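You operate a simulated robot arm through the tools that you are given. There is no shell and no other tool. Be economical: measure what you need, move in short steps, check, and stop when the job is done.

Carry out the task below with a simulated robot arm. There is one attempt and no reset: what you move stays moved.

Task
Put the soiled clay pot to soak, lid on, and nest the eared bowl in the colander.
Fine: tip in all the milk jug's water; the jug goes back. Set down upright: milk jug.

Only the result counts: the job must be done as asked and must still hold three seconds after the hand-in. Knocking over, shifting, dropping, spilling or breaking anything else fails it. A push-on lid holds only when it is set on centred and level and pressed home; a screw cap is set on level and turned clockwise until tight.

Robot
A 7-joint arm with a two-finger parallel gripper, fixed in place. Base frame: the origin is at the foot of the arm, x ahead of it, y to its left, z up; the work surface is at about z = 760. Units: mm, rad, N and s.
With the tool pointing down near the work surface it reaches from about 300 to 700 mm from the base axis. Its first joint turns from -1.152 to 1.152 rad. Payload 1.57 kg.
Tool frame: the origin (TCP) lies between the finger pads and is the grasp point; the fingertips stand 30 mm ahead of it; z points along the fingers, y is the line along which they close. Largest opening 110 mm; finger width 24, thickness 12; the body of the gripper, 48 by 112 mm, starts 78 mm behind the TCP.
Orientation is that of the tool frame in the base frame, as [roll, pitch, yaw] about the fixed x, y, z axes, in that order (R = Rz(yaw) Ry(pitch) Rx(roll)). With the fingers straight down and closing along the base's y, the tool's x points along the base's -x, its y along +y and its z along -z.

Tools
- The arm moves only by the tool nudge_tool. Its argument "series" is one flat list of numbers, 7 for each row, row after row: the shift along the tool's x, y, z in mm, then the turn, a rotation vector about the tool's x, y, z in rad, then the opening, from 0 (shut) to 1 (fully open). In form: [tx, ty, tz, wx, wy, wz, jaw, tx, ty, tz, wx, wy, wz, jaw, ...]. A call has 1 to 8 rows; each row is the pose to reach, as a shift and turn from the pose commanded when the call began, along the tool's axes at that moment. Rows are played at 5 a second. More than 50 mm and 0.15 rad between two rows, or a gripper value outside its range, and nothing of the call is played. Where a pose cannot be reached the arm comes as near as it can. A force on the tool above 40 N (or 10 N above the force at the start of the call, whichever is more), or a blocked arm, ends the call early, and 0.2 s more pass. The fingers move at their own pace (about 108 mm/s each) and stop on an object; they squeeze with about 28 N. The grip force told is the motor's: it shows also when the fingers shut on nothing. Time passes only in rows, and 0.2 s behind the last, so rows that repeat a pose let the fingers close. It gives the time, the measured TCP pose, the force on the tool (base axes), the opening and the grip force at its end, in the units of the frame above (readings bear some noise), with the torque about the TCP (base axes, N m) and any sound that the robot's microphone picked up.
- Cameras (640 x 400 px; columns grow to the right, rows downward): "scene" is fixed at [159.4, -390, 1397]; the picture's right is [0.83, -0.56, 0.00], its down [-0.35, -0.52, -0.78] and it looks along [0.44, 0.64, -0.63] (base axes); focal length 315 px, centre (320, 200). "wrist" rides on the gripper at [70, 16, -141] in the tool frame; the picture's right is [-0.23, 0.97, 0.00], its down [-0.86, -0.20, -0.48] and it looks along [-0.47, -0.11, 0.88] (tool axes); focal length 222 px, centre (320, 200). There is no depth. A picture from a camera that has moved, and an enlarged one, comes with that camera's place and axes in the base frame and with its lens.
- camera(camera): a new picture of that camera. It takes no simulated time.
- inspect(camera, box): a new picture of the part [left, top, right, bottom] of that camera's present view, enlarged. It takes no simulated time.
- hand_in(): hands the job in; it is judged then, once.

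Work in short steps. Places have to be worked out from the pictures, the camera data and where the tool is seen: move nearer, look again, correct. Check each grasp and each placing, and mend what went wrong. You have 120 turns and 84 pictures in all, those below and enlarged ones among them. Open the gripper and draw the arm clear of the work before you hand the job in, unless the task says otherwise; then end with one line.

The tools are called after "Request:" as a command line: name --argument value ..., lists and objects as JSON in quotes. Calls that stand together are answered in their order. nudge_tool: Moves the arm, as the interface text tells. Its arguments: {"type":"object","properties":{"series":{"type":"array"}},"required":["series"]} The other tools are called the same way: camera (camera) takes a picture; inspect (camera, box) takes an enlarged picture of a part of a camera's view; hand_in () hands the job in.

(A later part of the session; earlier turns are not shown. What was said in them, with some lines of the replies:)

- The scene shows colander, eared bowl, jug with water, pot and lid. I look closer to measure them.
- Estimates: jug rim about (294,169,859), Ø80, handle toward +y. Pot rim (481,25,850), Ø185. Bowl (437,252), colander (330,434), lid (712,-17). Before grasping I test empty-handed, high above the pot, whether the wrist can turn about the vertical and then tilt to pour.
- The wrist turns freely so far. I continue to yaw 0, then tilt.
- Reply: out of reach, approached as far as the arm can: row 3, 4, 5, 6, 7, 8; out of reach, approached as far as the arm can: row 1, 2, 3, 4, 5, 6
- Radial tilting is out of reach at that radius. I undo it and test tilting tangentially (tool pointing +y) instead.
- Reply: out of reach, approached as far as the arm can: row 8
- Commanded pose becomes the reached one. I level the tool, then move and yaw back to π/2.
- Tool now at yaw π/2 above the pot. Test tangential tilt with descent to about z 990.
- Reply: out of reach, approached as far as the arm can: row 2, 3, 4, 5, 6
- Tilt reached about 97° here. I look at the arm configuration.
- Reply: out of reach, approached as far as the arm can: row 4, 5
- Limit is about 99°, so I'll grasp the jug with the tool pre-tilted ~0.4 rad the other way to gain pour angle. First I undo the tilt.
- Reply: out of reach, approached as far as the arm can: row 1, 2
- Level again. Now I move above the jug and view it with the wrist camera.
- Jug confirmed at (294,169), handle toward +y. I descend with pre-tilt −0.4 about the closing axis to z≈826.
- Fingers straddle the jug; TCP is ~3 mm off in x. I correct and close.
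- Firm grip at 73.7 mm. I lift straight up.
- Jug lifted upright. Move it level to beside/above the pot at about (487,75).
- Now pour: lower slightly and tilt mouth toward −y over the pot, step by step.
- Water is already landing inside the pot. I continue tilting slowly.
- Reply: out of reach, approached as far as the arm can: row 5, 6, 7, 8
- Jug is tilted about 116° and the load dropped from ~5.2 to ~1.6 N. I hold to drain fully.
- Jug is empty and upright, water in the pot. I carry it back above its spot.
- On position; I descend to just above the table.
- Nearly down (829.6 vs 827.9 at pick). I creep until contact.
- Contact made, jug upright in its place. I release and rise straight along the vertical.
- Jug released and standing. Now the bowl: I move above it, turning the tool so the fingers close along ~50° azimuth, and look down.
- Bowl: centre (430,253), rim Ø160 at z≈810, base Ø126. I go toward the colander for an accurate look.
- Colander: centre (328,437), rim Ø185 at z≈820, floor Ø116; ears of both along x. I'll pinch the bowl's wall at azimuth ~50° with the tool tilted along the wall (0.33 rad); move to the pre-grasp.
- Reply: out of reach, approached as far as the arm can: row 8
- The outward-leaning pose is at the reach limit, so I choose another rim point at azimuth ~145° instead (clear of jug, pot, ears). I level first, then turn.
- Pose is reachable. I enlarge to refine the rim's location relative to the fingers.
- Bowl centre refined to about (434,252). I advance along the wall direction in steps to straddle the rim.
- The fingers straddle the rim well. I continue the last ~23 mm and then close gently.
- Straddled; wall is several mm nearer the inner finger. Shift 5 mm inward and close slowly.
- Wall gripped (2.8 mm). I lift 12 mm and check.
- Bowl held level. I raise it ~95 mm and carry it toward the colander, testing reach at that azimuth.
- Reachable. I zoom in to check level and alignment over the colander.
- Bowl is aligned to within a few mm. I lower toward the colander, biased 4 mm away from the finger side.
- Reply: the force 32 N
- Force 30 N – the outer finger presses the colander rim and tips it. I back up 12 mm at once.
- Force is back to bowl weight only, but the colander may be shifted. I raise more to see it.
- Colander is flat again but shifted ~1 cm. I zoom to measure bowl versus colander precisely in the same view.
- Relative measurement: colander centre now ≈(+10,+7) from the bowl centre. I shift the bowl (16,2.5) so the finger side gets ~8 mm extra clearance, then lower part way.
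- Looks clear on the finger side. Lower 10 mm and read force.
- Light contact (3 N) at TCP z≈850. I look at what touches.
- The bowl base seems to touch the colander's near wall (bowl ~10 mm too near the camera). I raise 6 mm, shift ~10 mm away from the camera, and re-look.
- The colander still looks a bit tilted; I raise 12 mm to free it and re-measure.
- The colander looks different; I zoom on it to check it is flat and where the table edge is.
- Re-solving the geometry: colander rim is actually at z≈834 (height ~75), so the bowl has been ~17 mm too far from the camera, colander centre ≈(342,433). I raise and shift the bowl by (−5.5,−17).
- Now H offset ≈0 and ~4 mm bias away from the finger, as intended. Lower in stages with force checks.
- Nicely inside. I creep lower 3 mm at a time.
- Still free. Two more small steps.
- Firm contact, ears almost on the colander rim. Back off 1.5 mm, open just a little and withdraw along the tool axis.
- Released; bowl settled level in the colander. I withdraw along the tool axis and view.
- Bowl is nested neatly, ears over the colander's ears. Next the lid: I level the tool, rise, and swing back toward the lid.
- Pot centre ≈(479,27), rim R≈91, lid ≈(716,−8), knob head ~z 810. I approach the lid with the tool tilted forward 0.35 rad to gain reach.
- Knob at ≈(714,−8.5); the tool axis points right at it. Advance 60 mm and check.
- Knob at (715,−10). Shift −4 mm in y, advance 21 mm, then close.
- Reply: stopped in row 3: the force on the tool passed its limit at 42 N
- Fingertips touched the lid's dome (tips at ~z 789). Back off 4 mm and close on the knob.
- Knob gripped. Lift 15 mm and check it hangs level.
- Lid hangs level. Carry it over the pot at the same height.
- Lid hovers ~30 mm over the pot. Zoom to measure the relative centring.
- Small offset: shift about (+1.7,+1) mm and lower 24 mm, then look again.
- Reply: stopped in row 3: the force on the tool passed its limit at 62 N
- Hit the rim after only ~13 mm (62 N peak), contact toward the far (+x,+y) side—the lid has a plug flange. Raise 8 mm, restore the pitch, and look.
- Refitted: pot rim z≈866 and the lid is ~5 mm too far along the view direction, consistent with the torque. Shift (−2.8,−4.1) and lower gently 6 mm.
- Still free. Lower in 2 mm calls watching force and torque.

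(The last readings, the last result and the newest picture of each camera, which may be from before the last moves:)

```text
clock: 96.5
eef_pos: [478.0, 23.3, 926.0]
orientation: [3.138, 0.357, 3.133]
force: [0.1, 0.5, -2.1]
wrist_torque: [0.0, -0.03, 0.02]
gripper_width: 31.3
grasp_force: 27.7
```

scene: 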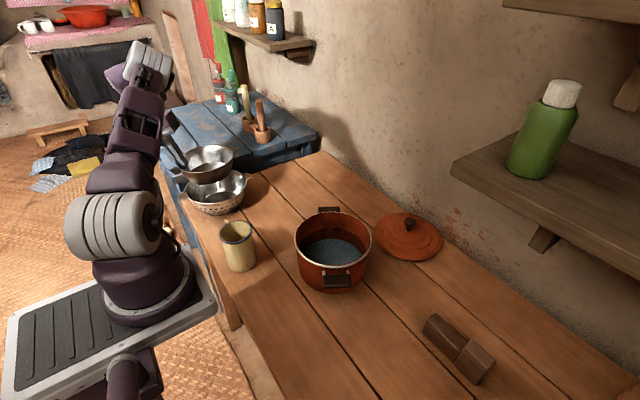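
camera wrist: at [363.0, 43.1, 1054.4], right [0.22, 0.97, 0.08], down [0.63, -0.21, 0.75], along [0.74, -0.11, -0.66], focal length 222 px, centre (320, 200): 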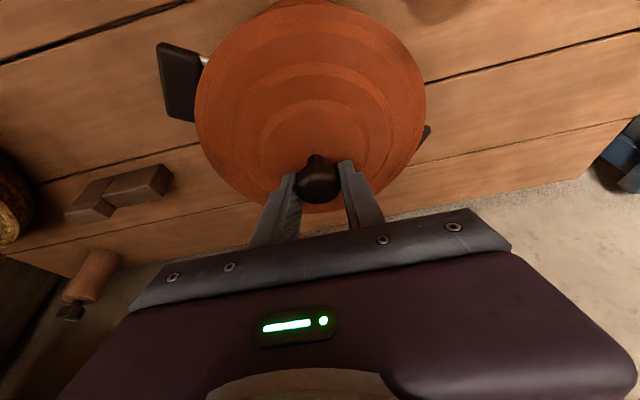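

Passed the earlier contact height, so the flange is inside the rim now. Continue.

Request:
nudge_tool --series '[0.35, 0, 0.94, 0, 0, 0, 0.1, 0.7, 0, 1.9, 0, 0, 0, 0.1]'

Request:
nudge_tool --series '[0.35, 0, 0.94, 0, 0, 0, 0.1, 0.7, 0, 1.9, 0, 0, 0, 0.1]'

Request:
inspect --camera "scene" --box '[277, 195, 387, 285]'

```text
clock: 97.1
eef_pos: [479.2, 22.7, 924.7]
orientation: [3.139, 0.356, 3.134]
force: [0.8, 0.2, -2.2]
wrist_torque: [0.02, -0.01, 0.02]
gripper_width: 31.5
grasp_force: 28.1
```

```text
clock: 97.7
eef_pos: [479.6, 24.0, 924.1]
orientation: [3.139, 0.359, 3.135]
force: [-4.2, 3.1, 31.4]
wrist_torque: [-0.33, 0.22, -0.11]
gripper_width: 31.5
grasp_force: 27.8
```

```text
4.44 times, centred on (332, 240) of scene
camera zoom: at [158.8, -389.9, 1397.1], right [0.83, -0.56, 0.0], down [-0.35, -0.52, -0.78], along [0.44, 0.64, -0.63], focal length 1398 px, centre (267, 22)
```

zoom: 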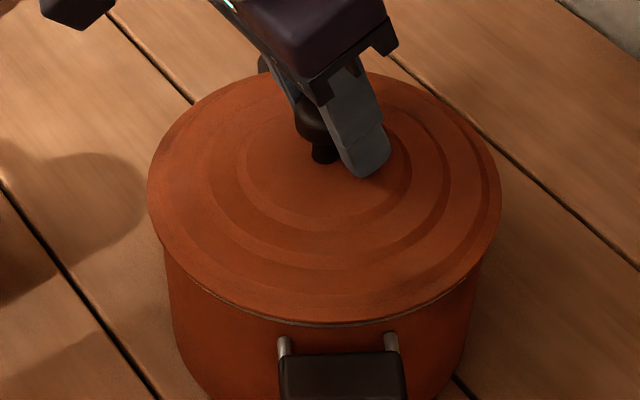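

Lid sits on the rim with 31 N nearly central. Press a little further to push it home.

Request:
nudge_tool --series '[0.18, 0, 0.47, 0, 0, 0, 0.1, 0.35, 0, 0.94, 0, 0, 0, 0.1, 0.35, 0, 0.94, 0, 0, 0, 0.1]'

```text
clock: 98.1
eef_pos: [479.8, 23.0, 925.1]
orientation: [3.135, 0.36, 3.134]
force: [-2.7, 2.3, 10.9]
wrist_torque: [-0.53, 0.37, -0.14]
gripper_width: 31.3
grasp_force: 28.1
stopped in row 1: the force on the tool passed its limit at 43 N (the readings are from after the stop); the commanded pose is now the measured one
```

Limit reached at 43 N. Check seating from the wrist view and closer scene zoom.

Request:
inspect --camera "scene" --box '[292, 232, 372, 282]'

Request:
inspect --camera "wrist" --box '[150, 0, 450, 220]'

```text
8.00 times, centred on (332, 257) of scene
camera zoom: at [159.2, -390.0, 1397.0], right [0.83, -0.56, 0.0], down [-0.35, -0.52, -0.78], along [0.44, 0.64, -0.63], focal length 2517 px, centre (224, -256)
```

zoom: 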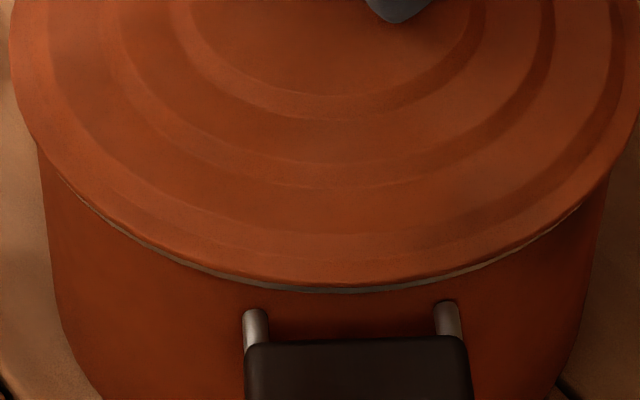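

```text
1.82 times, centred on (300, 110) of wrist
camera zoom: at [364.1, 41.3, 1031.3], right [0.22, 0.97, 0.08], down [0.63, -0.21, 0.75], along [0.74, -0.11, -0.66], focal length 404 px, centre (356, 364)
```

zoom: 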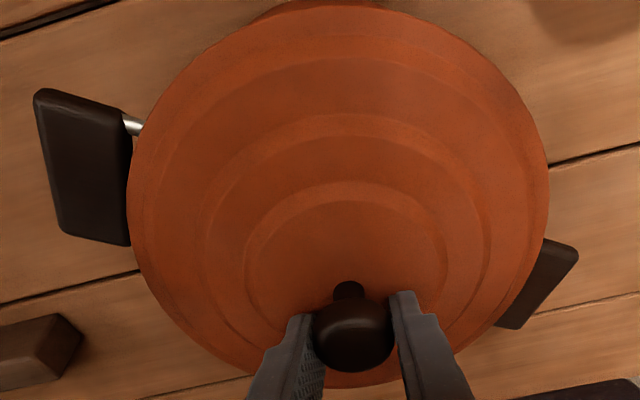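

It looks seated. I release the knob, back off, then will press on the knob's top centrally with closed fingers.

Request:
nudge_tool --series '[0, 0, 0, 0, 0, 0, 0.3, 0, 0, 0, 0, 0, 0, 0.5, 0, 0, 0, 0, 0, 0, 0.55, 0, 0, -15, 0, 0, 0, 0.55, 0, 0, -35, 0, 0, 0, 0.55, 0, 0, -60, 0, 0, 0, 0.4, 0, 0, -85, 0, 0, 0, 0.2, 0, 0, -85, 0, 0, 0, 0]'

Request:
inspect --camera "scene" --box '[272, 185, 392, 285]'

```text
clock: 99.9
eef_pos: [449.3, 23.8, 1002.7]
orientation: [3.136, 0.359, 3.135]
force: [-0.1, 0.0, 0.4]
wrist_torque: [0.03, -0.02, 0.02]
gripper_width: 0.0
grasp_force: 21.3
```

```text
4.00 times, centred on (332, 235) of scene
camera zoom: at [159.4, -390.0, 1397.0], right [0.83, -0.56, 0.0], down [-0.35, -0.52, -0.78], along [0.44, 0.64, -0.63], focal length 1258 px, centre (272, 60)
```

zoom: 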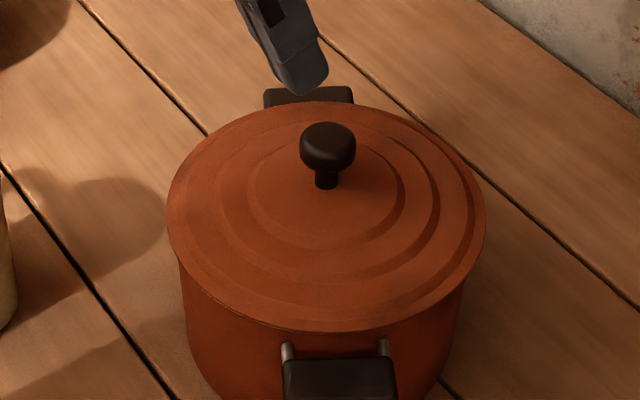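

Lid sits well. I bring the tool vertical above the knob with fingers shut.

Request:
nudge_tool --series '[-5, 0, 5, 0, 0.12, 0, 0, -10, 0, 15, 0, 0.24, 0, 0, -15, 0, 28, 0, 0.357, 0, 0, -16.9, 0, 40.5, 0, 0.357, 0, 0]'

Request:
inspect --camera "scene" --box '[272, 185, 392, 285]'

```text
clock: 100.9
eef_pos: [479.6, 23.7, 970.6]
orientation: [3.137, 0.003, 3.137]
force: [0.0, 0.3, 0.6]
wrist_torque: [0.01, -0.04, 0.0]
gripper_width: 0.0
grasp_force: 21.6
```

```text
4.00 times, centred on (332, 235) of scene
camera zoom: at [159.4, -390.0, 1397.0], right [0.83, -0.56, 0.0], down [-0.35, -0.52, -0.78], along [0.44, 0.64, -0.63], focal length 1258 px, centre (272, 60)
```

zoom: 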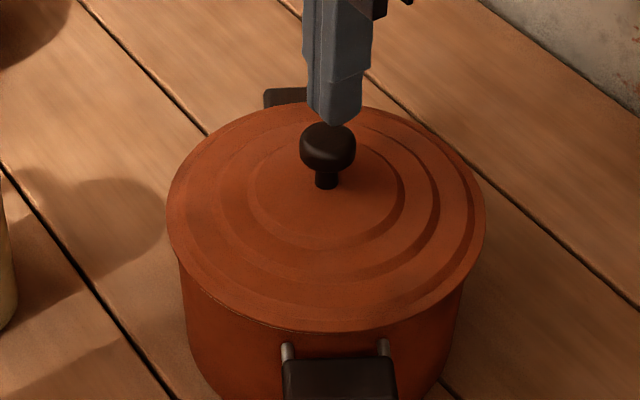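

Fingertips are ~5 mm right of the knob axis in view. Correct by (−4,+2.8) and descend to contact.

Request:
nudge_tool --series '[4, 2.8, 0, 0, 0, 0, 0, 4, 2.8, 5, 0, 0, 0, 0, 4, 2.8, 9, 0, 0, 0, 0, 4, 2.8, 11, 0, 0, 0, 0, 4, 2.8, 13, 0, 0, 0, 0]'

Request:
nudge_tool --series '[0, 0, 1, 0, 0, 0, 0, 0, 0, 2, 0, 0, 0, 0, 0, 0, 3, 0, 0, 0, 0]'

```text
clock: 102.1
eef_pos: [476.4, 26.3, 958.1]
orientation: [3.136, 0.002, 3.137]
force: [-0.6, -0.4, -0.2]
wrist_torque: [-0.02, 0.0, -0.02]
gripper_width: 0.0
grasp_force: 21.9
```

```text
clock: 102.9
eef_pos: [476.7, 26.3, 956.8]
orientation: [3.138, 0.005, 3.134]
force: [-2.8, -1.5, 10.7]
wrist_torque: [-0.1, 0.18, -0.07]
gripper_width: 0.0
grasp_force: 21.1
stopped in row 3: the force on the tool passed its limit at 46 N (the readings are from after the stop); the commanded pose is now the measured one
```

Pressed with a 46 N peak. Press again with finer steps to see if it is home (no more travel).

Request:
nudge_tool --series '[0, 0, 0.4, 0, 0, 0, 0, 0, 0, 0.8, 0, 0, 0, 0, 0, 0, 1.0, 0, 0, 0, 0, 0, 0, 1.2, 0, 0, 0, 0, 0, 0, 1.3, 0, 0, 0, 0]'

Request:
inspect --camera "scene" --box '[292, 222, 372, 282]'

```text
clock: 103.5
eef_pos: [475.6, 26.9, 957.9]
orientation: [3.14, 0.004, 3.134]
force: [-3.4, -1.7, 10.8]
wrist_torque: [-0.06, 0.22, 0.03]
gripper_width: 0.0
grasp_force: 21.0
stopped in row 3: the force on the tool passed its limit at 44 N (the readings are from after the stop); the commanded pose is now the measured one
```

```text
6.67 times, centred on (332, 252) of scene
camera zoom: at [159.2, -390.0, 1397.0], right [0.83, -0.56, 0.0], down [-0.35, -0.52, -0.78], along [0.44, 0.64, -0.63], focal length 2097 px, centre (240, -147)
```

zoom: 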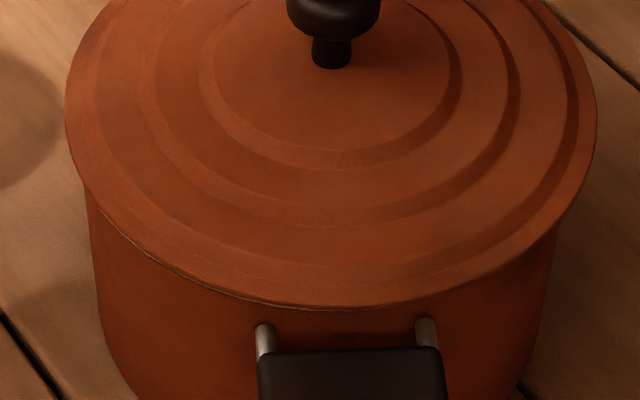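

No further travel at 44 N; the lid is home with the rim covered all round. I withdraw upward, open, and move clear.

Request:
nudge_tool --series '[0, 0, -20, 0, 0, 0, 0, 0, 0, -50, 0, 0, 0, 0, 0, 0, -90, 0, 0, 0, 0.3, 0, 0, -130, 0, 0, 0, 0.6, 30, 0, -160, 0, 0, 0, 1, 70, 0, -180, 0, 0, 0, 1, 100, 0, -190, 0, 0, 0, 1]'

Request:
inspect --camera "scene" --box '[272, 185, 392, 285]'

Request:
camera --camera "scene"

Request:
camera --camera "wrist"

```text
clock: 105.1
eef_pos: [376.2, 24.4, 1145.7]
orientation: [3.14, 0.006, 3.134]
force: [-0.2, 0.0, 0.0]
wrist_torque: [0.01, 0.01, 0.02]
gripper_width: 110.3
grasp_force: 0.1
```

```text
4.00 times, centred on (332, 235) of scene
camera zoom: at [159.4, -390.0, 1397.0], right [0.83, -0.56, 0.0], down [-0.35, -0.52, -0.78], along [0.44, 0.64, -0.63], focal length 1258 px, centre (272, 60)
```

zoom: 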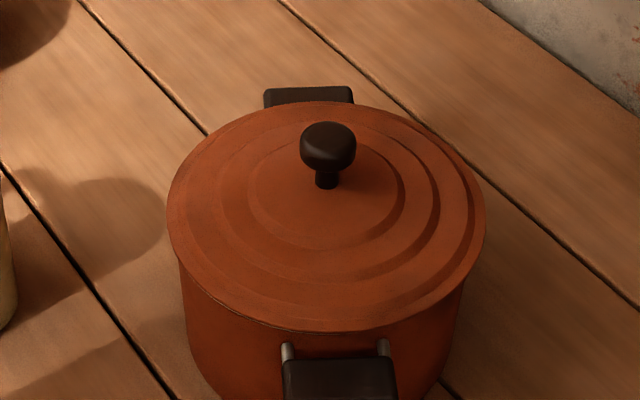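

```text
8 pictures are left
```

scene: 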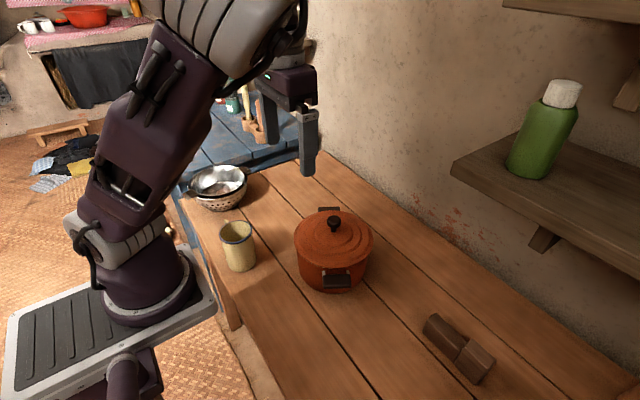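

```text
7 pictures are left
camera wrist: at [306.3, 42.0, 1286.0], right [0.23, 0.97, 0.0], down [0.85, -0.21, 0.48], along [0.47, -0.11, -0.88], focal length 222 px, centre (320, 200)
```

wrist: 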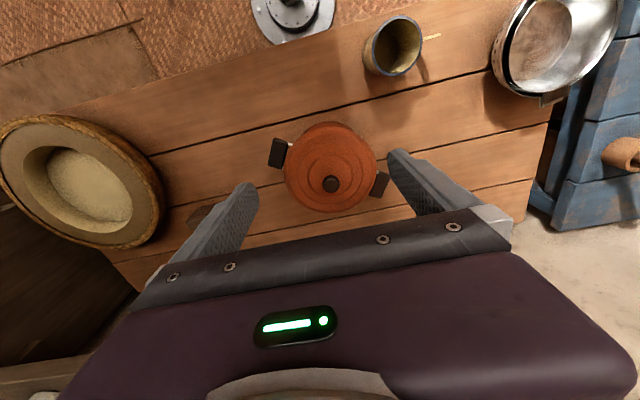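

Everything looks right. One last close check of the lid/rim seam for tilt or gap.

Request:
inspect --camera "scene" --box '[292, 240, 334, 268]'

Request:
inspect --camera "scene" --box '[334, 240, 376, 268]'

```text
14.29 times, centred on (313, 254) of scene
camera zoom: at [159.4, -390.0, 1397.0], right [0.83, -0.56, 0.0], down [-0.35, -0.52, -0.78], along [0.44, 0.64, -0.63], focal length 4494 px, centre (420, -571)
```

zoom: 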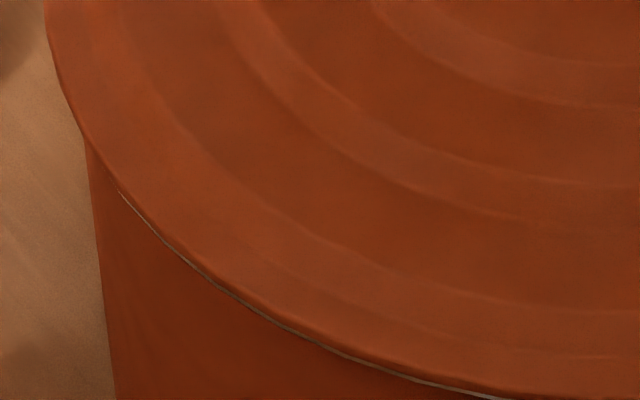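

```text
14.29 times, centred on (355, 254) of scene
camera zoom: at [159.4, -390.0, 1397.0], right [0.83, -0.56, 0.0], down [-0.35, -0.52, -0.78], along [0.44, 0.64, -0.63], focal length 4494 px, centre (-180, -571)
```

zoom: 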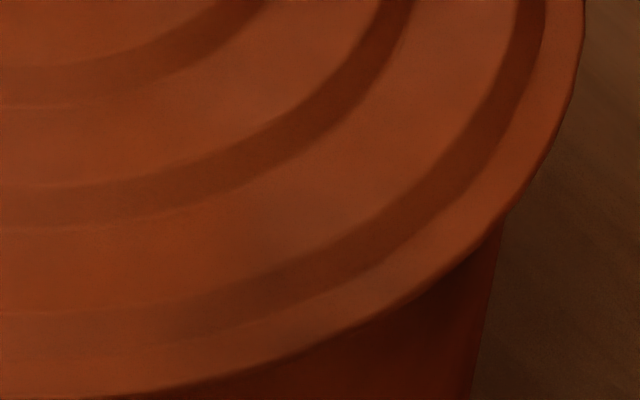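

The seam is closed with no visible gap, the jug is upright in its place, the bowl is nested, and the gripper is open and clear. I hand in.

Request:
hand_in

```text
The job is handed in.
```

I emptied the jug into the clay pot and set the jug back upright, pressed the lid onto the pot, and nested the eared bowl in the colander. While placing the bowl I bumped the colander and it slid about 1 cm from where it stood.
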